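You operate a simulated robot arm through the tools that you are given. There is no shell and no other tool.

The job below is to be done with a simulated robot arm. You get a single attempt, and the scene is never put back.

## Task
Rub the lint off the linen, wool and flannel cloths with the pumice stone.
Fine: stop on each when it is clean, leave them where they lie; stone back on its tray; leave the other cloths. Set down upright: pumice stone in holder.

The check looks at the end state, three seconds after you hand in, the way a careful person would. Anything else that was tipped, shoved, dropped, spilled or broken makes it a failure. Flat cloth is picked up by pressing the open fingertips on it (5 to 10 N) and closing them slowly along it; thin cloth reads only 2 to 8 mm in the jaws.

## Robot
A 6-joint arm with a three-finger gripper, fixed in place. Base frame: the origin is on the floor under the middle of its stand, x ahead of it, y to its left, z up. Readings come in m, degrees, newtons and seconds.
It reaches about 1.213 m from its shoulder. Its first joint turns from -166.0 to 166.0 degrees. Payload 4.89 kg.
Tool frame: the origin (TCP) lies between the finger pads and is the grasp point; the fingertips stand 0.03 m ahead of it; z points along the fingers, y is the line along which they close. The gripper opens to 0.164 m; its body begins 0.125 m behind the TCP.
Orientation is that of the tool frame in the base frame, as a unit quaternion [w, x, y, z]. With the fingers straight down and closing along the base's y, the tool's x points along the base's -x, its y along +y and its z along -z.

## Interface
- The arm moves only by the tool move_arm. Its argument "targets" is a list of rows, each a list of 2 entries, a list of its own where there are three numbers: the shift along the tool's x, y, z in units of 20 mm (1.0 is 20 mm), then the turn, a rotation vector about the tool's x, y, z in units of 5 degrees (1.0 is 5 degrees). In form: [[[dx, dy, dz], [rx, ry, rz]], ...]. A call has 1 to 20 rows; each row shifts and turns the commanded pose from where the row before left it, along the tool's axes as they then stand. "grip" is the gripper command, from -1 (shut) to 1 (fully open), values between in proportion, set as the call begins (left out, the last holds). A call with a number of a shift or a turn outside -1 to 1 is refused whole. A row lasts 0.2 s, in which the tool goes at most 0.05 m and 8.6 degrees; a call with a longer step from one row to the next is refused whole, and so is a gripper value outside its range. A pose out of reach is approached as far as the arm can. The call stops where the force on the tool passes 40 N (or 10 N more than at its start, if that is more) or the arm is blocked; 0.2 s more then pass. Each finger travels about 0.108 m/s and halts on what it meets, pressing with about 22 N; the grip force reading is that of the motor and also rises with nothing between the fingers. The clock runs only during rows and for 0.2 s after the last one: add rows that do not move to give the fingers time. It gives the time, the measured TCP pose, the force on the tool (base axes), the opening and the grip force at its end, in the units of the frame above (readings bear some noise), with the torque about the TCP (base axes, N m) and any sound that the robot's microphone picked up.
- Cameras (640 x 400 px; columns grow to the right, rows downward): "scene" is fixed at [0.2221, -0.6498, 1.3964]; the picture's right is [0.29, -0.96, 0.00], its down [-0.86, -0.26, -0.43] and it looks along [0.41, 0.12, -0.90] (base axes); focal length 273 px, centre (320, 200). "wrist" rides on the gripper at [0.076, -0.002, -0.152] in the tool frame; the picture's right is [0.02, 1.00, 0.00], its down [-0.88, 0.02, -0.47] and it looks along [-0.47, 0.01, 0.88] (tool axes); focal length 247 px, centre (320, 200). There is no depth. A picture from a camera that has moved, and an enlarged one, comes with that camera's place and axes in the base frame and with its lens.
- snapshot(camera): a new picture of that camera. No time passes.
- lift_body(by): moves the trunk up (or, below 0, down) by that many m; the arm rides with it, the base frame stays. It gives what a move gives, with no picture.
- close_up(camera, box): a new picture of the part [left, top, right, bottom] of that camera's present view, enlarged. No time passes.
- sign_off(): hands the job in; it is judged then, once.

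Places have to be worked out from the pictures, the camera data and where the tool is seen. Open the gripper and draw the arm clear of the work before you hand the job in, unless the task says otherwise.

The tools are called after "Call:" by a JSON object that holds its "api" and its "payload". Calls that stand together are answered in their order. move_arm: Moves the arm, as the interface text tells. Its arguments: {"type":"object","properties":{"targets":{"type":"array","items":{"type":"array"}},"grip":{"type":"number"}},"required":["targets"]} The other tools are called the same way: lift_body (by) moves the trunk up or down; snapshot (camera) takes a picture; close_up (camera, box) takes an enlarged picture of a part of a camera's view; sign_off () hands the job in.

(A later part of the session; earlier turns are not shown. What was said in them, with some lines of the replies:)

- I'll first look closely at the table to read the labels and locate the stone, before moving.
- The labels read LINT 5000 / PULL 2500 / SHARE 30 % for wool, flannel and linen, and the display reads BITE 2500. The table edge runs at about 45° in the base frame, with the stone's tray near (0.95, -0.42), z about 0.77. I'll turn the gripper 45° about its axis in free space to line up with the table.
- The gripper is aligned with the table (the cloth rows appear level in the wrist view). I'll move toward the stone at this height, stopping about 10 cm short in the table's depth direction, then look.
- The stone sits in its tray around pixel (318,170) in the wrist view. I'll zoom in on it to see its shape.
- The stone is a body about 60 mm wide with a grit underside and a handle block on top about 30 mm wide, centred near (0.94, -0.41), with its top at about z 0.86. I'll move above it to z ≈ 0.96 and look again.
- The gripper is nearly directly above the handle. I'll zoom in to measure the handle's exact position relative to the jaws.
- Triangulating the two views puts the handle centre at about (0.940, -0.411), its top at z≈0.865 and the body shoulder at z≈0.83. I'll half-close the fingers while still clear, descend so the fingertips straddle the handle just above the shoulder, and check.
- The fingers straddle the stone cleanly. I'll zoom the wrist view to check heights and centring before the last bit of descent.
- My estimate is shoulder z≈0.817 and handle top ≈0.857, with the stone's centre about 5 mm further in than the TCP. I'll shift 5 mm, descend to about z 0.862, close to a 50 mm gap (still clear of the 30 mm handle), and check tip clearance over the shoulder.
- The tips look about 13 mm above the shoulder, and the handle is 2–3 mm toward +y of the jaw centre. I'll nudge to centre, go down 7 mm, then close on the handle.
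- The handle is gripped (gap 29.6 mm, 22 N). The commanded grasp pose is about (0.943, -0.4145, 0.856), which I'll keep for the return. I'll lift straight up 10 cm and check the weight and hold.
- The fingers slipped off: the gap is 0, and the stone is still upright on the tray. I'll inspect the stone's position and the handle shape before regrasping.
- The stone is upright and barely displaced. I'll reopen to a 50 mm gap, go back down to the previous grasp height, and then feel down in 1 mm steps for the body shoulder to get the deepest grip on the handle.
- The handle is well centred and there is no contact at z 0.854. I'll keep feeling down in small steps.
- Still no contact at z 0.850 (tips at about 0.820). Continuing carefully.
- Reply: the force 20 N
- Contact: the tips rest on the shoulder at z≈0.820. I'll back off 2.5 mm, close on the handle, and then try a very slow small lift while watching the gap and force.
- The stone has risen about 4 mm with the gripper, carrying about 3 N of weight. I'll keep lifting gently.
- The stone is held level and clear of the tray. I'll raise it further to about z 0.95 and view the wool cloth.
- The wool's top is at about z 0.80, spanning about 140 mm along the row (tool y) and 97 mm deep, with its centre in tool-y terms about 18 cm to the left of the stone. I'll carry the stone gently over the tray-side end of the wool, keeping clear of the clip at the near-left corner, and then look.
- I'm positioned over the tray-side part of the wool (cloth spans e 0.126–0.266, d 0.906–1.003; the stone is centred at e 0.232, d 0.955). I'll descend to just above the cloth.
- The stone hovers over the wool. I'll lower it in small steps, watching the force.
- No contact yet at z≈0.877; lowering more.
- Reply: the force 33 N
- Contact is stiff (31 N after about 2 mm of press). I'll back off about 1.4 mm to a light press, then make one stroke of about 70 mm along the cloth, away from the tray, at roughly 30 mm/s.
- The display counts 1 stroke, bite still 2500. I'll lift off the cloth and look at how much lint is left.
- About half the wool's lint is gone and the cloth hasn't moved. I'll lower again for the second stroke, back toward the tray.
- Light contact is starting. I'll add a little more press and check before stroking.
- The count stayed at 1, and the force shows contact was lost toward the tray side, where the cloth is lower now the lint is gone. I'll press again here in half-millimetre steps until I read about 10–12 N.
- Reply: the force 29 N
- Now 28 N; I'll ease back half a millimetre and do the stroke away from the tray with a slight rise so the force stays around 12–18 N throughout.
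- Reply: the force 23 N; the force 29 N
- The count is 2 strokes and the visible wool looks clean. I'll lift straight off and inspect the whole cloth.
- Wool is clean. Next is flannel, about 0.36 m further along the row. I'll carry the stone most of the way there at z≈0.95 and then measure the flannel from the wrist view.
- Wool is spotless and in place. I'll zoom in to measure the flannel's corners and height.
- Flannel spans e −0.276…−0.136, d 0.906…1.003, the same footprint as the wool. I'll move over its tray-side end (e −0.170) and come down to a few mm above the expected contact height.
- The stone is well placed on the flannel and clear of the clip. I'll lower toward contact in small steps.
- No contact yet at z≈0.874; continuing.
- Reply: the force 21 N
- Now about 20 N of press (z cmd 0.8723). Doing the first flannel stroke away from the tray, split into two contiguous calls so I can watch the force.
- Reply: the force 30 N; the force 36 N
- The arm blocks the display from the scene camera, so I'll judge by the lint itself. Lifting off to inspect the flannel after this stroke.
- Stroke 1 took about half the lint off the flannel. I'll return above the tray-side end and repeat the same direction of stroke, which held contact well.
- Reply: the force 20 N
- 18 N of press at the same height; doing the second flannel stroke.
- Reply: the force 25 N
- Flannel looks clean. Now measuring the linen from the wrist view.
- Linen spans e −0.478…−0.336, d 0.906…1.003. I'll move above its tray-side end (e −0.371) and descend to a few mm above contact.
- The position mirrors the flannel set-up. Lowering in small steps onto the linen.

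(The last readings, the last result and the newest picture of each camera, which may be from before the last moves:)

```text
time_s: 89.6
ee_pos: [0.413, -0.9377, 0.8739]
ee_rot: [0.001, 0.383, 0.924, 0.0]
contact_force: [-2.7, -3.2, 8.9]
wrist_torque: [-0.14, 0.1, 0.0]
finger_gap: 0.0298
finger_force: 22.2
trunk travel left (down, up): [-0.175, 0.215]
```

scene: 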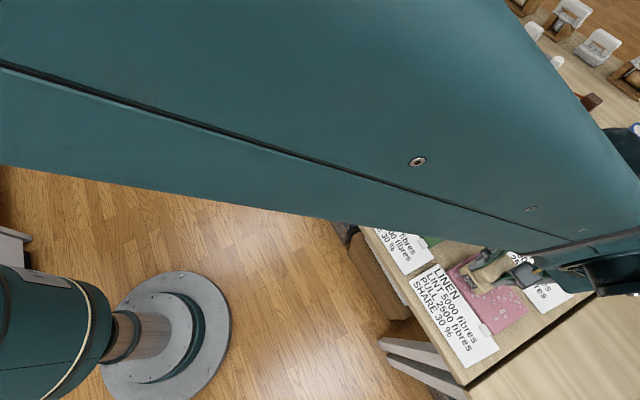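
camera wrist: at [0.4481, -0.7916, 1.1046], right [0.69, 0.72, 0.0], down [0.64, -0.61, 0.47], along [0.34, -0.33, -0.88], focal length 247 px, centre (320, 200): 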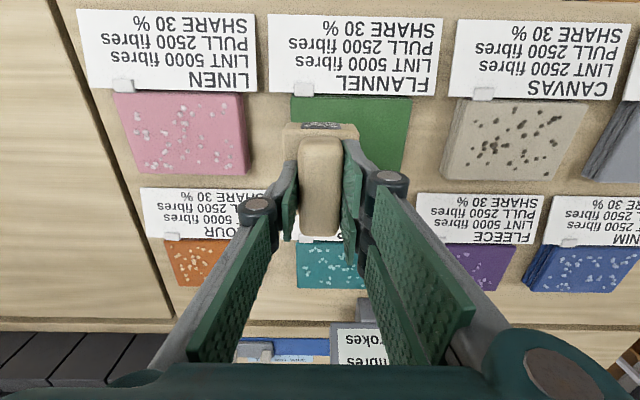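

Contact at 8.9 N. I'll add half a millimetre and make the first linen stroke.

Call:
{"api": "move_arm", "payload": {"targets": [[[0, 0, 0.025], [0, 0, 0]], [[0, 0, 0], [0, 0, 0]]]}}

Call:
{"api": "move_arm", "payload": {"targets": [[[0, -0.15, 0], [0, 0, 0]], [[0, -0.3, 0], [0, 0, 0]], [[0, -0.3, 0], [0, 0, 0]], [[0, -0.3, 0], [0, 0, 0]], [[0, -0.3, 0], [0, 0, 0]], [[0, -0.3, 0], [0, 0, 0]]]}}

Call:
{"api": "move_arm", "payload": {"targets": [[[0, -0.3, 0], [0, 0, 0]], [[0, -0.3, 0], [0, 0, 0]], [[0, -0.3, 0], [0, 0, 0]], [[0, -0.3, 0], [0, 0, 0]], [[0, -0.3, 0], [0, 0, 0]], [[0, -0.3, 0], [0, 0, 0]], [[0, -0.15, 0], [0, 0, 0]]]}}

Call:
{"api": "move_arm", "payload": {"targets": [[[0, 0, -0.2], [0, 0, 0]], [[0, 0, -0.4], [0, 0, 0]], [[0, 0, -0.4], [0, 0, 0]], [[0, 0, -0.4], [0, 0, 0]], [[0, 0, -0.4], [0, 0, 0]], [[0, 0, -0.4], [0, 0, 0]], [[0, 0, -0.3], [0, 0, 0]], [[0, 0, 0], [0, 0, 0]]]}}

Call:
{"api": "close_up", "payload": {"camera": "scene", "box": [410, 230, 550, 370]}}

Call:
{"api": "snapshot", "payload": {"camera": "wrist"}}

```text
time_s: 90.2
ee_pos: [0.4139, -0.9363, 0.8738]
ee_rot: [0.001, 0.383, 0.924, 0.0]
contact_force: [-2.8, -7.5, 22.5]
wrist_torque: [-0.24, 0.11, 0.02]
finger_gap: 0.0295
finger_force: 22.0
trunk travel left (down, up): [-0.175, 0.215]
```

```text
time_s: 91.6
ee_pos: [0.3904, -0.9603, 0.8733]
ee_rot: [0.0, 0.383, 0.924, 0.0]
contact_force: [6.2, 6.0, 15.9]
wrist_torque: [0.36, -0.3, -0.03]
finger_gap: 0.0299
finger_force: 21.8
trunk travel left (down, up): [-0.175, 0.215]
```

```text
time_s: 93.2
ee_pos: [0.3631, -0.9875, 0.873]
ee_rot: [0.001, 0.383, 0.924, 0.0]
contact_force: [2.6, 3.1, 5.7]
wrist_torque: [0.09, -0.16, 0.01]
finger_gap: 0.03
finger_force: 22.0
trunk travel left (down, up): [-0.175, 0.215]
```

```text
time_s: 95.0
ee_pos: [0.3632, -0.987, 0.9218]
ee_rot: [0.0, 0.383, 0.924, 0.001]
contact_force: [-0.4, 0.2, -2.1]
wrist_torque: [-0.02, -0.03, -0.01]
finger_gap: 0.0299
finger_force: 21.4
trunk travel left (down, up): [-0.175, 0.215]
```

```text
2.86 times, centred on (480, 300) of scene
camera zoom: at [0.2221, -0.6498, 1.3964], right [0.29, -0.96, 0.0], down [-0.86, -0.26, -0.43], along [0.41, 0.12, -0.9], focal length 779 px, centre (-137, -86)
```

zoom: 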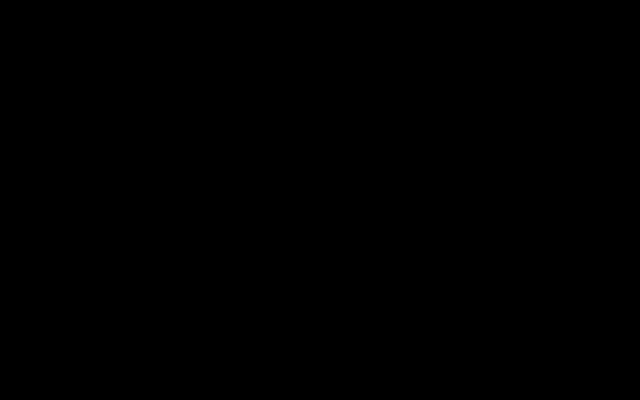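

```text
taken
camera wrist: at [0.306, -0.9343, 1.0751], right [0.69, 0.72, 0.0], down [0.64, -0.61, 0.47], along [0.34, -0.33, -0.88], focal length 247 px, centre (320, 200)
```

wrist: 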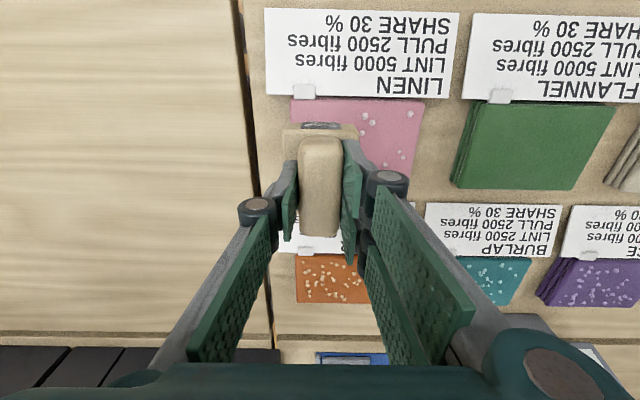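

The arm now covers the scene camera, so I'll rely on the wrist camera. Zooming into the linen to confirm the lint has dropped.

Call:
{"api": "close_up", "payload": {"camera": "wrist", "box": [270, 80, 430, 190]}}

Call:
{"api": "move_arm", "payload": {"targets": [[[0, 0.3, 0], [0, 0, 0]], [[0, 0.5, 0], [0, 0, 0]], [[0, 0.7, 0], [0, 0, 0]], [[0, 0.7, 0], [0, 0, 0]], [[0, 0.7, 0], [0, 0, 0]], [[0, 0.5, 0], [0, 0, 0]], [[0, 0.2, 0], [0, 0, 0]], [[0, 0, 0], [0, 0, 0]]]}}

Call:
{"api": "snapshot", "payload": {"camera": "wrist"}}

Call:
{"api": "close_up", "payload": {"camera": "wrist", "box": [190, 80, 370, 190]}}

```text
3.64 times, centred on (350, 135) of wrist
camera zoom: at [0.306, -0.9343, 1.0751], right [0.69, 0.72, 0.0], down [0.64, -0.61, 0.47], along [0.34, -0.33, -0.88], focal length 898 px, centre (211, 436)
```

zoom: 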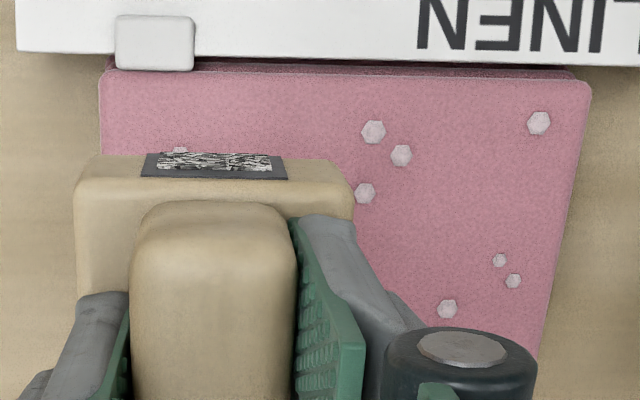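

```text
time_s: 96.8
ee_pos: [0.4128, -0.9358, 0.9232]
ee_rot: [0.0, 0.383, 0.924, 0.0]
contact_force: [-0.2, -1.1, -2.0]
wrist_torque: [0.01, 0.01, 0.01]
finger_gap: 0.0298
finger_force: 22.2
trunk travel left (down, up): [-0.175, 0.215]
```

```text
taken
camera wrist: at [0.357, -0.8832, 1.0752], right [0.69, 0.72, 0.0], down [0.64, -0.61, 0.47], along [0.34, -0.33, -0.88], focal length 247 px, centre (320, 200)
```

wrist: 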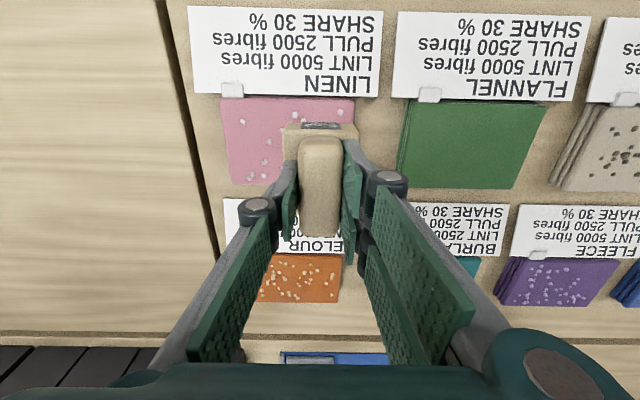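

```text
3.56 times, centred on (280, 135) of wrist
camera zoom: at [0.357, -0.8832, 1.0752], right [0.69, 0.72, 0.0], down [0.64, -0.61, 0.47], along [0.34, -0.33, -0.88], focal length 878 px, centre (462, 431)
```

zoom: 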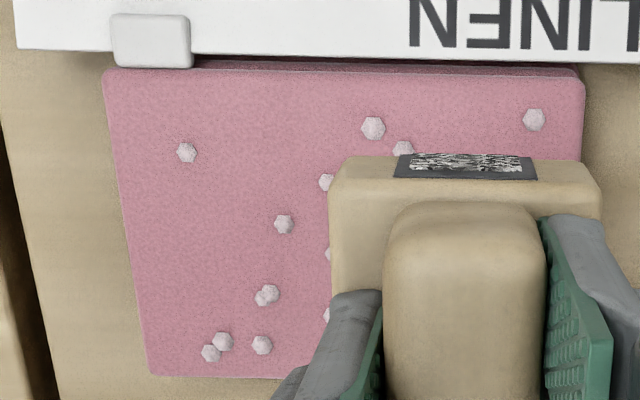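

About half of the linen's lint is gone, so stroke 1 counted. Descending for the second stroke.

Call:
{"api": "move_arm", "payload": {"targets": [[[0, 0, 0.3], [0, 0, 0]], [[0, 0, 0.4], [0, 0, 0]], [[0, 0, 0.4], [0, 0, 0]], [[0, 0, 0.4], [0, 0, 0]], [[0, 0, 0.4], [0, 0, 0]], [[0, 0, 0.3], [0, 0, 0]], [[0, 0, 0.15], [0, 0, 0]], [[0, 0, 0.05], [0, 0, 0]], [[0, 0, 0.05], [0, 0, 0]], [[0, 0, 0.04], [0, 0, 0]], [[0, 0, 0], [0, 0, 0]]]}}

Call:
{"api": "move_arm", "payload": {"targets": [[[0, 0, 0.015], [0, 0, 0]], [[0, 0, 0], [0, 0, 0]]]}}

```text
time_s: 99.2
ee_pos: [0.414, -0.9356, 0.8745]
ee_rot: [0.0, 0.383, 0.924, 0.001]
contact_force: [2.2, -6.2, 11.5]
wrist_torque: [-0.26, -0.14, 0.01]
finger_gap: 0.0296
finger_force: 21.8
trunk travel left (down, up): [-0.175, 0.215]
```

```text
time_s: 99.8
ee_pos: [0.4144, -0.9363, 0.8739]
ee_rot: [0.0, 0.383, 0.924, 0.0]
contact_force: [4.3, -4.6, 22.7]
wrist_torque: [-0.14, -0.22, 0.01]
finger_gap: 0.0299
finger_force: 21.6
trunk travel left (down, up): [-0.175, 0.215]
```

22.7 N at the start. Stroking; I'll check at half way and compensate if the force fades.

Call:
{"api": "move_arm", "payload": {"targets": [[[0, -0.15, 0], [0, 0, 0]], [[0, -0.3, 0], [0, 0, 0]], [[0, -0.3, 0], [0, 0, 0]], [[0, -0.3, 0], [0, 0, 0]], [[0, -0.3, 0], [0, 0, 0]], [[0, -0.3, 0.003], [0, 0, 0]]]}}

Call:
{"api": "move_arm", "payload": {"targets": [[[0, -0.3, 0.004], [0, 0, 0]], [[0, -0.3, 0.004], [0, 0, 0]], [[0, -0.3, 0.004], [0, 0, 0]], [[0, -0.3, 0.004], [0, 0, 0]], [[0, -0.3, 0], [0, 0, 0]], [[0, -0.3, 0], [0, 0, 0]], [[0, -0.15, 0], [0, 0, 0]]]}}

Call:
{"api": "move_arm", "payload": {"targets": [[[0, 0, -0.2], [0, 0, 0]], [[0, 0, -0.4], [0, 0, 0]], [[0, 0, -0.5], [0, 0, 0]], [[0, 0, -0.5], [0, 0, 0]], [[0, 0, -0.5], [0, 0, 0]], [[0, 0, -0.5], [0, 0, 0]], [[0, 0, -0.5], [0, 0, 0]], [[0, 0, -0.5], [0, 0, 0]], [[0, 0, -0.4], [0, 0, 0]], [[0, 0, 0], [0, 0, 0]]]}}

Call:
{"api": "snapshot", "payload": {"camera": "wrist"}}

Call:
{"api": "close_up", "payload": {"camera": "wrist", "box": [270, 80, 430, 190]}}

```text
time_s: 101.2
ee_pos: [0.389, -0.9604, 0.8731]
ee_rot: [0.0, 0.383, 0.924, 0.0]
contact_force: [6.5, 7.6, 19.7]
wrist_torque: [0.52, -0.23, -0.05]
finger_gap: 0.0298
finger_force: 21.7
trunk travel left (down, up): [-0.175, 0.215]
```

```text
time_s: 102.8
ee_pos: [0.3607, -0.9867, 0.8728]
ee_rot: [0.0, 0.383, 0.924, 0.0]
contact_force: [6.5, 7.7, 19.4]
wrist_torque: [0.45, -0.35, 0.0]
finger_gap: 0.0301
finger_force: 22.8
trunk travel left (down, up): [-0.175, 0.215]
```

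```text
time_s: 105.0
ee_pos: [0.3613, -0.9887, 0.9528]
ee_rot: [0.0, 0.383, 0.924, -0.001]
contact_force: [-0.6, 0.0, -1.4]
wrist_torque: [0.0, 0.05, 0.01]
finger_gap: 0.0295
finger_force: 22.3
trunk travel left (down, up): [-0.175, 0.215]
```

```text
taken
camera wrist: at [0.3063, -0.935, 1.1049], right [0.69, 0.72, 0.0], down [0.64, -0.61, 0.47], along [0.34, -0.33, -0.88], focal length 247 px, centre (320, 200)
```

wrist: 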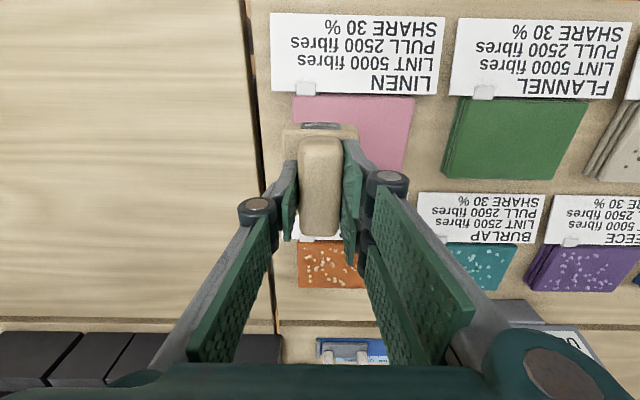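

```text
3.64 times, centred on (350, 135) of wrist
camera zoom: at [0.3063, -0.935, 1.1049], right [0.69, 0.72, 0.0], down [0.64, -0.61, 0.47], along [0.34, -0.33, -0.88], focal length 898 px, centre (211, 436)
```

zoom: 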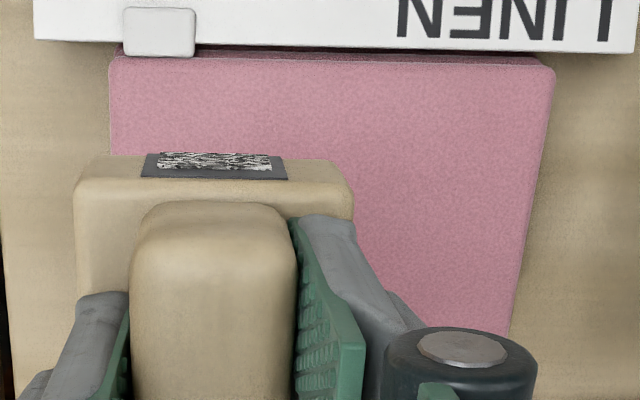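

The visible linen is clean. I'll start carrying the stone back along the row at this height and check the whole linen on the way.

Call:
{"api": "move_arm", "payload": {"targets": [[[0, 0.2, 0], [0, 0, 0]], [[0, 0.4, 0], [0, 0, 0]], [[0, 0.6, 0], [0, 0, 0]], [[0, 0.75, 0], [0, 0, 0]], [[0, 0.75, 0], [0, 0, 0]], [[0, 0.75, 0], [0, 0, 0]], [[0, 0.75, 0], [0, 0, 0]], [[0, 0.75, 0], [0, 0, 0]], [[0, 0.75, 0], [0, 0, 0]], [[0, 0.75, 0], [0, 0, 0]], [[0, 0.75, 0], [0, 0, 0]], [[0, 0.75, 0], [0, 0, 0]], [[0, 0.75, 0], [0, 0, 0]], [[0, 0.75, 0], [0, 0, 0]], [[0, 0.75, 0], [0, 0, 0]], [[0, 0.75, 0], [0, 0, 0]], [[0, 0.6, 0], [0, 0, 0]], [[0, 0.4, 0], [0, 0, 0]], [[0, 0.2, 0], [0, 0, 0]], [[0, 0, 0], [0, 0, 0]]]}}

Call:
{"api": "snapshot", "payload": {"camera": "wrist"}}

Call:
{"api": "close_up", "payload": {"camera": "wrist", "box": [30, 60, 270, 190]}}

Call:
{"api": "close_up", "payload": {"camera": "scene", "box": [410, 230, 550, 370]}}

```text
time_s: 109.2
ee_pos: [0.5352, -0.8151, 0.9525]
ee_rot: [0.0, 0.382, 0.924, 0.0]
contact_force: [0.3, 0.1, -1.6]
wrist_torque: [-0.02, -0.02, -0.02]
finger_gap: 0.0298
finger_force: 22.3
trunk travel left (down, up): [-0.175, 0.215]
```

```text
taken
camera wrist: at [0.4786, -0.762, 1.1049], right [0.69, 0.72, 0.0], down [0.64, -0.61, 0.47], along [0.34, -0.33, -0.88], focal length 247 px, centre (320, 200)
```

wrist: 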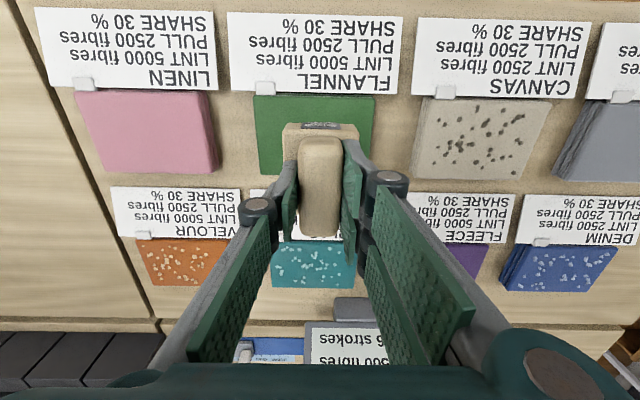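

```text
2.67 times, centred on (150, 125) of wrist
camera zoom: at [0.4786, -0.762, 1.1049], right [0.69, 0.72, 0.0], down [0.64, -0.61, 0.47], along [0.34, -0.33, -0.88], focal length 659 px, centre (773, 400)
```

zoom: 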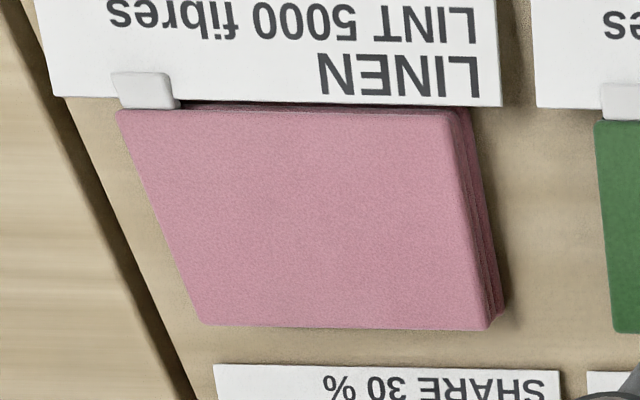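

```text
2.86 times, centred on (480, 300) of scene
camera zoom: at [0.2221, -0.6498, 1.3964], right [0.29, -0.96, 0.0], down [-0.86, -0.26, -0.43], along [0.41, 0.12, -0.9], focal length 779 px, centre (-137, -86)
```

zoom: 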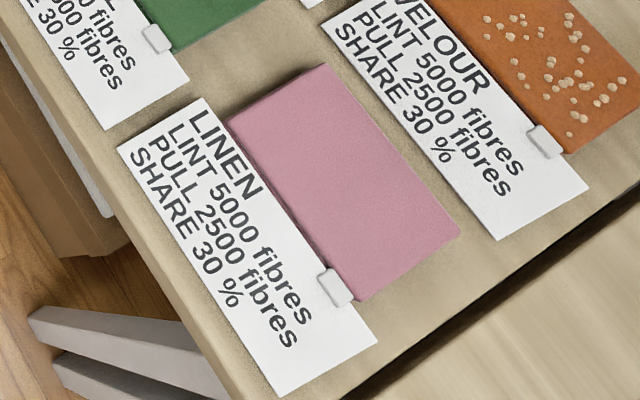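

Linen is clean and unmoved, and the display reads 6 strokes, as expected. Continuing the carry back to the tray.

Call:
{"api": "move_arm", "payload": {"targets": [[[0, 0.2, 0], [0, 0, 0]], [[0, 0.4, 0], [0, 0, 0]], [[0, 0.6, 0], [0, 0, 0]], [[0, 0.75, 0], [0, 0, 0]], [[0, 0.75, 0], [0, 0, 0]], [[0, 0.75, 0], [0, 0, 0]], [[0, 0.75, 0], [0, 0, 0]], [[0, 0.75, 0], [0, 0, 0]], [[0, 0.75, 0], [0, 0, 0]], [[0, 0.75, 0], [0, 0, 0]], [[0, 0.75, 0], [0, 0, 0]], [[0, 0.75, 0], [0, 0, 0]], [[0, 0.75, 0], [0, 0, 0]], [[0, 0.75, 0], [0, 0, 0]], [[0, 0.75, 0], [0, 0, 0]], [[0, 0.75, 0], [0, 0, 0]], [[0, 0.75, 0], [0, 0, 0]], [[0, 0.6, 0], [0, 0, 0]], [[0, 0.4, 0], [0, 0, 0]], [[0, 0.2, 0], [0, 0, 0]]]}}

Call:
{"api": "move_arm", "payload": {"targets": [[[0, 0.2, 0], [0, 0, 0]], [[0, 0.4, 0], [0, 0, 0]], [[0, 0.6, 0], [0, 0, 0]], [[0, 0.75, 0], [0, 0, 0]], [[0, 0.75, 0], [0, 0, 0]], [[0, 0.75, 0], [0, 0, 0]], [[0, 0.75, 0], [0, 0, 0]], [[0, 0.75, 0], [0, 0, 0]], [[0, 0.75, 0], [0, 0, 0]], [[0, 0.75, 0], [0, 0, 0]], [[0, 0.75, 0], [0, 0, 0]], [[0, 0.75, 0], [0, 0, 0]], [[0, 0.75, 0], [0, 0, 0]], [[0, 0.75, 0], [0, 0, 0]], [[0, 0.75, 0], [0, 0, 0]], [[0, 0.75, 0], [0, 0, 0]], [[0, 0.75, 0], [0, 0, 0]], [[0, 0.6, 0], [0, 0, 0]], [[0, 0.4, 0], [0, 0, 0]], [[0, 0.2, 0], [0, 0, 0]]]}}

Call:
{"api": "snapshot", "payload": {"camera": "wrist"}}

Call:
{"api": "snapshot", "payload": {"camera": "scene"}}

```text
time_s: 113.4
ee_pos: [0.7167, -0.6327, 0.9525]
ee_rot: [0.0, 0.383, 0.924, 0.0]
contact_force: [0.3, -0.2, -2.3]
wrist_torque: [0.04, 0.03, 0.01]
finger_gap: 0.0299
finger_force: 22.2
trunk travel left (down, up): [-0.175, 0.215]
```

```text
time_s: 117.6
ee_pos: [0.8995, -0.4507, 0.9526]
ee_rot: [0.0, 0.383, 0.924, 0.0]
contact_force: [-0.6, 0.6, -2.4]
wrist_torque: [0.02, -0.01, -0.02]
finger_gap: 0.0297
finger_force: 22.1
trunk travel left (down, up): [-0.175, 0.215]
```

```text
taken
camera wrist: at [0.8429, -0.3974, 1.1047], right [0.69, 0.72, 0.0], down [0.64, -0.61, 0.47], along [0.34, -0.33, -0.88], focal length 247 px, centre (320, 200)
```

wrist: 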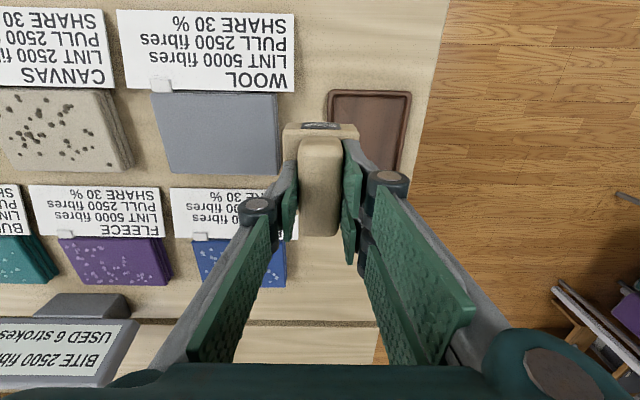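

```text
taken
```

scene: 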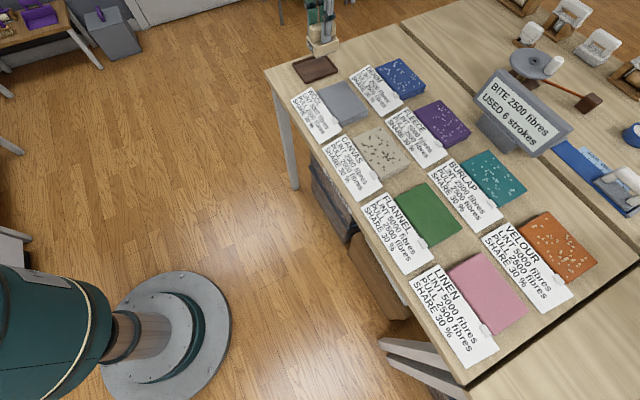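

All three cloths look clean and everything else is in place. I'll align the stone over the tray at the original grasp spot and verify.

Call:
{"api": "move_arm", "payload": {"targets": [[[-0.04, 0.2, 0], [0, 0, 0]], [[-0.05, 0.4, 0], [0, 0, 0]], [[-0.05, 0.5, 0], [0, 0, 0]], [[-0.05, 0.6, 0], [0, 0, 0]], [[-0.05, 0.5, 0], [0, 0, 0]], [[0, 0.4, 0], [0, 0, 0]], [[0, 0.2, 0], [0, 0, 0]], [[0, 0.08, 0], [0, 0, 0]], [[0, 0, 0], [0, 0, 0]]]}}

Call:
{"api": "close_up", "payload": {"camera": "wrist", "box": [240, 60, 420, 220]}}

Call:
{"api": "close_up", "payload": {"camera": "scene", "box": [280, 0, 376, 85]}}

```text
time_s: 119.6
ee_pos: [0.9437, -0.4131, 0.9524]
ee_rot: [0.001, 0.383, 0.924, 0.0]
contact_force: [0.0, -0.9, -1.7]
wrist_torque: [0.01, -0.01, -0.02]
finger_gap: 0.0298
finger_force: 21.6
trunk travel left (down, up): [-0.175, 0.215]
```

```text
2.50 times, centred on (330, 140) of wrist
camera zoom: at [0.8869, -0.3604, 1.1048], right [0.69, 0.72, 0.0], down [0.64, -0.61, 0.47], along [0.34, -0.33, -0.88], focal length 617 px, centre (295, 350)
```

zoom: 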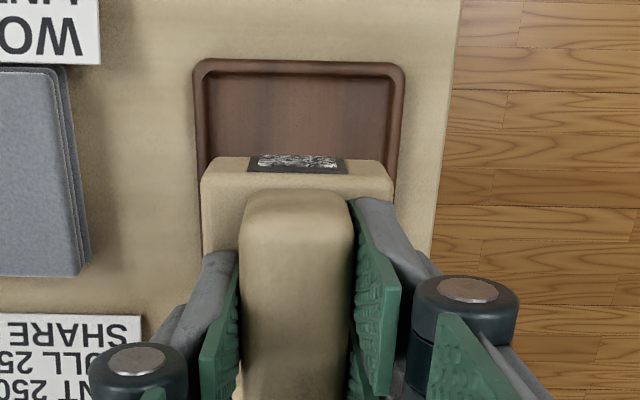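

```text
4.71 times, centred on (328, 42) of scene
camera zoom: at [0.2221, -0.6498, 1.3964], right [0.29, -0.96, 0.0], down [-0.86, -0.26, -0.43], along [0.41, 0.12, -0.9], focal length 1284 px, centre (282, 941)
```

zoom: 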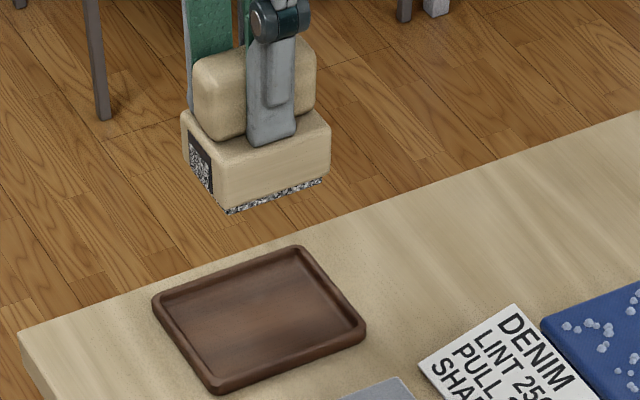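

The stone is aligned over the tray. Lowering gently to about 6 mm above the tray floor.

Call:
{"api": "move_arm", "payload": {"targets": [[[0, 0, 0.2], [0, 0, 0]], [[0, 0, 0.4], [0, 0, 0]], [[0, 0, 0.5], [0, 0, 0]], [[0, 0, 0.5], [0, 0, 0]], [[0, 0, 0.5], [0, 0, 0]], [[0, 0, 0.5], [0, 0, 0]], [[0, 0, 0.5], [0, 0, 0]], [[0, 0, 0.5], [0, 0, 0]], [[0, 0, 0.4], [0, 0, 0]], [[0, 0, 0.3], [0, 0, 0]], [[0, 0, 0.2], [0, 0, 0]], [[0, 0, 0.15], [0, 0, 0]], [[0, 0, 0], [0, 0, 0]]]}}

Call:
{"api": "close_up", "payload": {"camera": "scene", "box": [290, 25, 350, 85]}}

Call:
{"api": "close_up", "payload": {"camera": "wrist", "box": [230, 85, 422, 235]}}

```text
time_s: 122.4
ee_pos: [0.9428, -0.4126, 0.8585]
ee_rot: [0.0, 0.382, 0.924, 0.0]
contact_force: [0.3, -0.3, -1.7]
wrist_torque: [0.0, -0.01, 0.02]
finger_gap: 0.0297
finger_force: 22.0
trunk travel left (down, up): [-0.175, 0.215]
```

```text
6.67 times, centred on (320, 55) of scene
camera zoom: at [0.2221, -0.6498, 1.3964], right [0.29, -0.96, 0.0], down [-0.86, -0.26, -0.43], along [0.41, 0.12, -0.9], focal length 1819 px, centre (320, 1167)
```

zoom: 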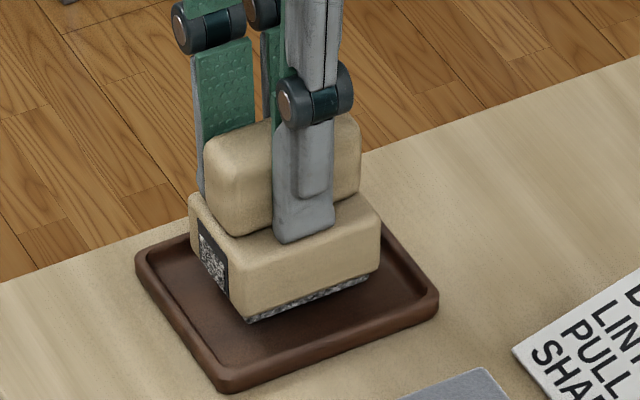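

```text
2.67 times, centred on (326, 160) of wrist
camera zoom: at [0.8869, -0.3595, 1.0116], right [0.69, 0.72, 0.0], down [0.64, -0.61, 0.47], along [0.34, -0.33, -0.88], focal length 659 px, centre (304, 307)
```

zoom: 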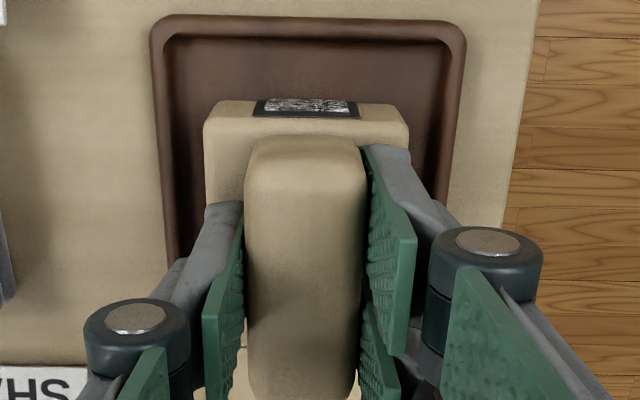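

The stone sits inside the tray outline, about 8 mm above the floor. Lowering slowly until it just touches.

Call:
{"api": "move_arm", "payload": {"targets": [[[0, 0, 0.08], [0, 0, 0]], [[0, 0, 0.08], [0, 0, 0]], [[0, 0, 0.08], [0, 0, 0]], [[0, 0, 0.05], [0, 0, 0]], [[0, 0, 0], [0, 0, 0]]]}}

Call:
{"api": "move_arm", "payload": {"targets": [[[0, 0, 0.04], [0, 0, 0]], [[0, 0, 0.03], [0, 0, 0]], [[0, 0, 0], [0, 0, 0]]]}}

```text
time_s: 123.6
ee_pos: [0.9418, -0.414, 0.8536]
ee_rot: [0.0, 0.382, 0.924, 0.0]
contact_force: [0.0, 0.0, -2.6]
wrist_torque: [-0.02, 0.01, -0.03]
finger_gap: 0.03
finger_force: 21.5
trunk travel left (down, up): [-0.175, 0.215]
```

```text
time_s: 124.4
ee_pos: [0.9424, -0.4131, 0.8522]
ee_rot: [0.0, 0.383, 0.924, 0.0]
contact_force: [-0.2, 0.3, -2.3]
wrist_torque: [0.03, 0.0, -0.05]
finger_gap: 0.0297
finger_force: 22.0
trunk travel left (down, up): [-0.175, 0.215]
```

Still just the stone's weight at z≈0.852; two more half-millimetre steps.

Call:
{"api": "move_arm", "payload": {"targets": [[[0, 0, 0.03], [0, 0, 0]], [[0, 0, 0], [0, 0, 0]]]}}

Call:
{"api": "move_arm", "payload": {"targets": [[[0, 0, 0.025], [0, 0, 0]], [[0, 0, 0], [0, 0, 0]]]}}

```text
time_s: 125.0
ee_pos: [0.9421, -0.4122, 0.8508]
ee_rot: [0.0, 0.383, 0.924, 0.0]
contact_force: [0.0, 0.3, -1.3]
wrist_torque: [0.01, 0.01, 0.01]
finger_gap: 0.0294
finger_force: 22.3
trunk travel left (down, up): [-0.175, 0.215]
```

```text
time_s: 125.6
ee_pos: [0.9421, -0.4123, 0.8506]
ee_rot: [-0.001, 0.382, 0.924, 0.0]
contact_force: [0.5, -0.5, -2.2]
wrist_torque: [0.02, -0.02, 0.01]
finger_gap: 0.0298
finger_force: 22.1
trunk travel left (down, up): [-0.175, 0.215]
```

Not touching yet (the stone may have shifted a hair in the grip during pressing). Continuing in half-millimetre steps.

Call:
{"api": "move_arm", "payload": {"targets": [[[0, 0, 0.025], [0, 0, 0]], [[0, 0, 0], [0, 0, 0]]]}}

Call:
{"api": "move_arm", "payload": {"targets": [[[0, 0, 0.025], [0, 0, 0]], [[0, 0, 0], [0, 0, 0]]]}}

Call:
{"api": "close_up", "payload": {"camera": "scene", "box": [290, 25, 350, 85]}}

```text
time_s: 126.2
ee_pos: [0.9422, -0.4122, 0.8508]
ee_rot: [0.0, 0.382, 0.924, 0.0]
contact_force: [0.4, 0.2, -1.8]
wrist_torque: [-0.03, 0.03, -0.04]
finger_gap: 0.0298
finger_force: 22.6
trunk travel left (down, up): [-0.175, 0.215]
```

```text
time_s: 126.8
ee_pos: [0.9418, -0.4132, 0.8504]
ee_rot: [0.0, 0.383, 0.924, 0.001]
contact_force: [0.2, -0.2, 2.8]
wrist_torque: [-0.18, 0.07, -0.01]
finger_gap: 0.0296
finger_force: 22.2
trunk travel left (down, up): [-0.175, 0.215]
```

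```text
6.67 times, centred on (320, 55) of scene
camera zoom: at [0.2221, -0.6498, 1.3964], right [0.29, -0.96, 0.0], down [-0.86, -0.26, -0.43], along [0.41, 0.12, -0.9], focal length 1819 px, centre (320, 1167)
```

zoom: 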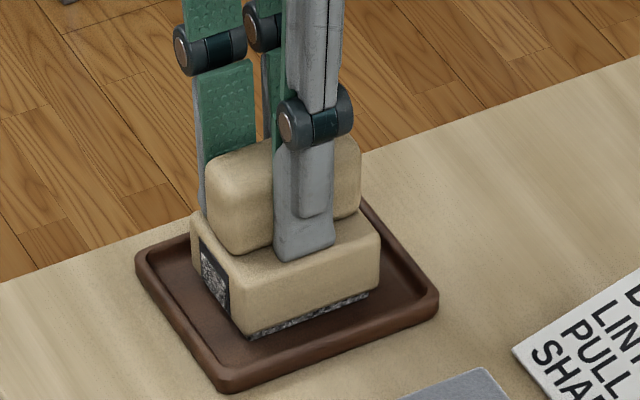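

The stone now rests on the tray (about 5 N net). Opening the fingers to a 50 mm gap, still within the shoulder width.

Call:
{"api": "move_arm", "payload": {"targets": [[[0, 0, 0], [0, 0, 0]], [[0, 0, 0], [0, 0, 0]], [[0, 0, -0.05], [0, 0, 0]], [[0, 0, -0.1], [0, 0, 0]], [[0, 0, 0], [0, 0, 0]]], "grip": -0.39}}

Call:
{"api": "close_up", "payload": {"camera": "scene", "box": [290, 25, 350, 85]}}

Call:
{"api": "close_up", "payload": {"camera": "wrist", "box": [230, 85, 422, 235]}}

```text
time_s: 128.0
ee_pos: [0.9436, -0.4133, 0.8524]
ee_rot: [0.0, 0.383, 0.924, 0.0]
contact_force: [0.3, 0.1, -0.7]
wrist_torque: [0.01, -0.01, 0.03]
finger_gap: 0.0502
finger_force: 0.1
trunk travel left (down, up): [-0.175, 0.215]
```

```text
6.67 times, centred on (320, 55) of scene
camera zoom: at [0.2221, -0.6498, 1.3964], right [0.29, -0.96, 0.0], down [-0.86, -0.26, -0.43], along [0.41, 0.12, -0.9], focal length 1819 px, centre (320, 1167)
```

zoom: 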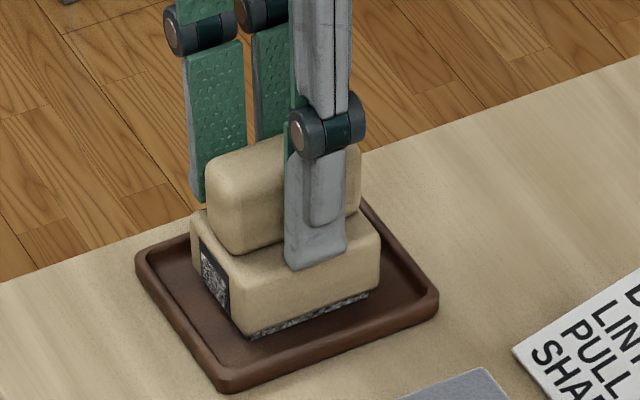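

```text
2.67 times, centred on (326, 160) of wrist
camera zoom: at [0.8866, -0.3601, 1.0052], right [0.69, 0.72, 0.0], down [0.64, -0.61, 0.47], along [0.34, -0.33, -0.88], focal length 659 px, centre (304, 307)
```

zoom: 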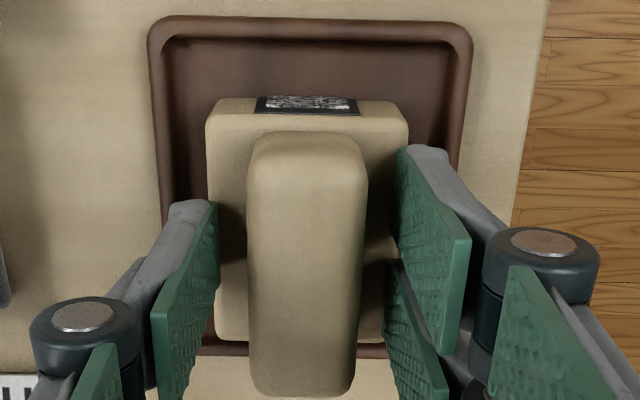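

The stone is released and standing flat in its tray, with the fingers clear on both sides. Rising straight up.

Call:
{"api": "move_arm", "payload": {"targets": [[[0, 0, -0.2], [0, 0, 0]], [[0, 0, -0.4], [0, 0, 0]], [[0, 0, -0.5], [0, 0, 0]], [[0, 0, -0.6], [0, 0, 0]], [[0, 0, -0.7], [0, 0, 0]], [[0, 0, -0.8], [0, 0, 0]], [[0, 0, -0.8], [0, 0, 0]], [[0, 0, -0.8], [0, 0, 0]], [[0, 0, -0.8], [0, 0, 0]], [[0, 0, -0.8], [0, 0, 0]], [[0, 0, -0.8], [0, 0, 0]], [[0, 0, -0.8], [0, 0, 0]], [[0, 0, -0.8], [0, 0, 0]], [[0, 0, -0.6], [0, 0, 0]], [[0, 0, -0.4], [0, 0, 0]], [[0, 0, 0], [0, 0, 0]]]}}

Call:
{"api": "snapshot", "payload": {"camera": "scene"}}

Call:
{"api": "close_up", "payload": {"camera": "scene", "box": [260, 30, 420, 130]}}

Call:
{"api": "close_up", "payload": {"camera": "scene", "box": [360, 170, 616, 330]}}

```text
time_s: 131.4
ee_pos: [0.9409, -0.4142, 1.0487]
ee_rot: [0.001, 0.383, 0.924, -0.001]
contact_force: [-0.4, 0.3, -0.4]
wrist_torque: [-0.01, 0.02, -0.02]
finger_gap: 0.0499
finger_force: 0.1
trunk travel left (down, up): [-0.175, 0.215]
```

```text
taken
```

scene: 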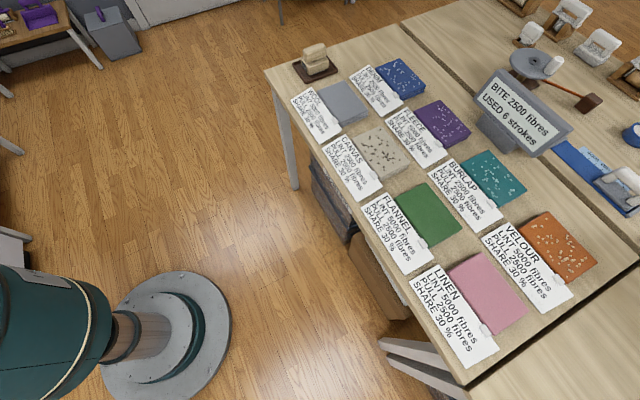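

```text
4.00 times, centred on (340, 80) of scene
camera zoom: at [0.2221, -0.6498, 1.3964], right [0.29, -0.96, 0.0], down [-0.86, -0.26, -0.43], along [0.41, 0.12, -0.9], focal length 1091 px, centre (240, 680)
```

zoom: 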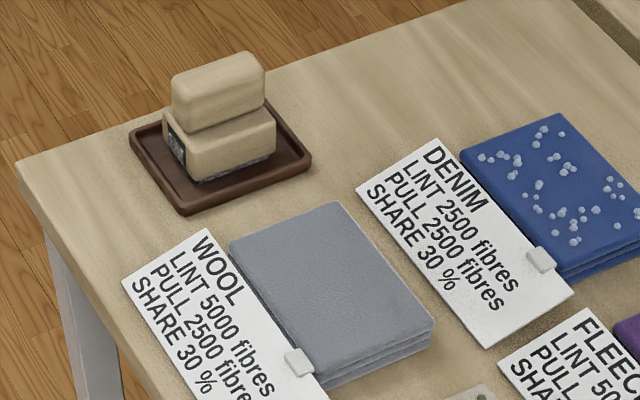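

```text
2.50 times, centred on (488, 250) of scene
camera zoom: at [0.2221, -0.6498, 1.3964], right [0.29, -0.96, 0.0], down [-0.86, -0.26, -0.43], along [0.41, 0.12, -0.9], focal length 682 px, centre (-100, 75)
```

zoom: 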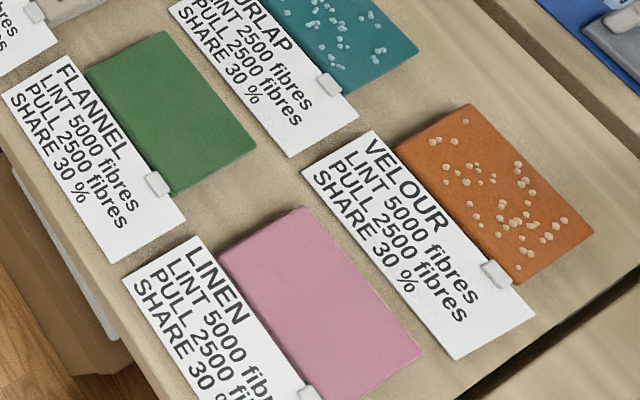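

All three cloths are clean and in place, the other cloths are untouched, and the stone is upright in its tray. Opening the gripper fully and drawing the arm back to its start area.

Call:
{"api": "move_arm", "payload": {"targets": [[[0.4, -0.3, 0], [0, 0, 0]], [[0.9, -0.6, 0], [0, 0, 0]], [[0.9, -0.68, 0], [0, 0, 0]], [[0.9, -0.68, 0], [0, 0, 0]], [[0.9, -0.68, 0], [0, 0, 0]], [[0.9, -0.68, 0], [0, 0, 0]], [[0.9, -0.68, 0], [0, 0, 0]], [[0.9, -0.68, 0], [0, 0, 0]], [[0.9, -0.68, 0], [0, 0, 0]], [[0.9, -0.68, 0], [0, 0, 0]], [[0.9, -0.68, 0], [0, 0, 0]], [[0.9, -0.68, 0], [0, 0, 0]], [[0.9, -0.68, 0], [0, 0, 0]], [[0.9, -0.68, 0], [0, 0, 0]], [[0.9, -0.68, 0], [0, 0, 0]], [[0.9, -0.68, 0], [0, 0, 0]], [[0.9, -0.68, 0], [0, 0, 0]], [[0.9, -0.68, 0], [0, 0, 0]], [[0.6, -0.4, 0], [0, 0, 0]], [[0, 0, 0], [0, 0, 0]]], "grip": 1}}

Call:
{"api": "snapshot", "payload": {"camera": "scene"}}

Call:
{"api": "close_up", "payload": {"camera": "scene", "box": [285, 35, 349, 85]}}

```text
time_s: 135.6
ee_pos: [0.5405, -0.3544, 1.0488]
ee_rot: [0.0, 0.383, 0.924, 0.0]
contact_force: [0.4, -0.4, 0.6]
wrist_torque: [0.01, -0.04, 0.0]
finger_gap: 0.1641
finger_force: 0.1
trunk travel left (down, up): [-0.175, 0.215]
```

```text
taken
```

scene: 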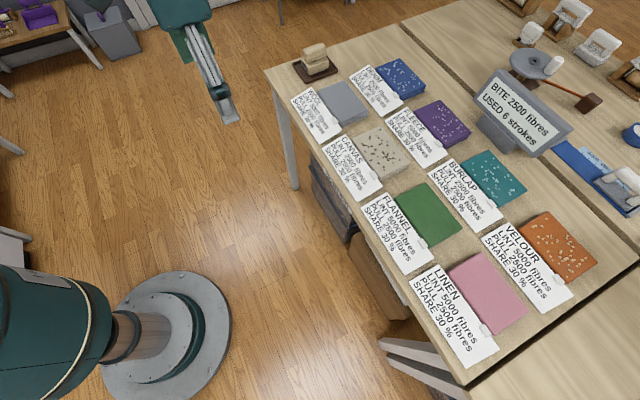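

```text
8.00 times, centred on (317, 60) of scene
camera zoom: at [0.2221, -0.6498, 1.3964], right [0.29, -0.96, 0.0], down [-0.86, -0.26, -0.43], along [0.41, 0.12, -0.9], focal length 2182 px, centre (344, 1320)
```

zoom: 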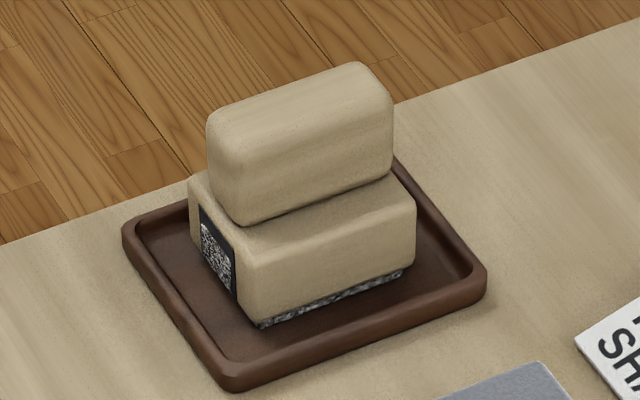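

The stone stands upright in its tray where it was. Wool, flannel and linen are clean and unmoved, the other cloths are untouched, and the arm is clear with its gripper open. Handing in.

Call:
{"api": "sign_off", "payload": {}}

```text
The job is handed in.
```

The wool, flannel and linen cloths are clean, with no lint visible on any of them, and they lie where they were. Each took two counted strokes, and the display reads 6 strokes used. A third pass over the wool lost contact partway and wasn't counted.

The pumice stone is back on its tray, upright and in the position it started from. My first attempt to lift it slipped off the handle; the stone stayed upright on the tray, moving only a few millimetres. I gripped lower and it held for the rest of the job.

In the last pictures the other cloths still have their lint and have not moved, and I saw nothing else disturbed. The gripper is open, the arm is drawn clear, and the job is handed in; I have not seen a result from the check.
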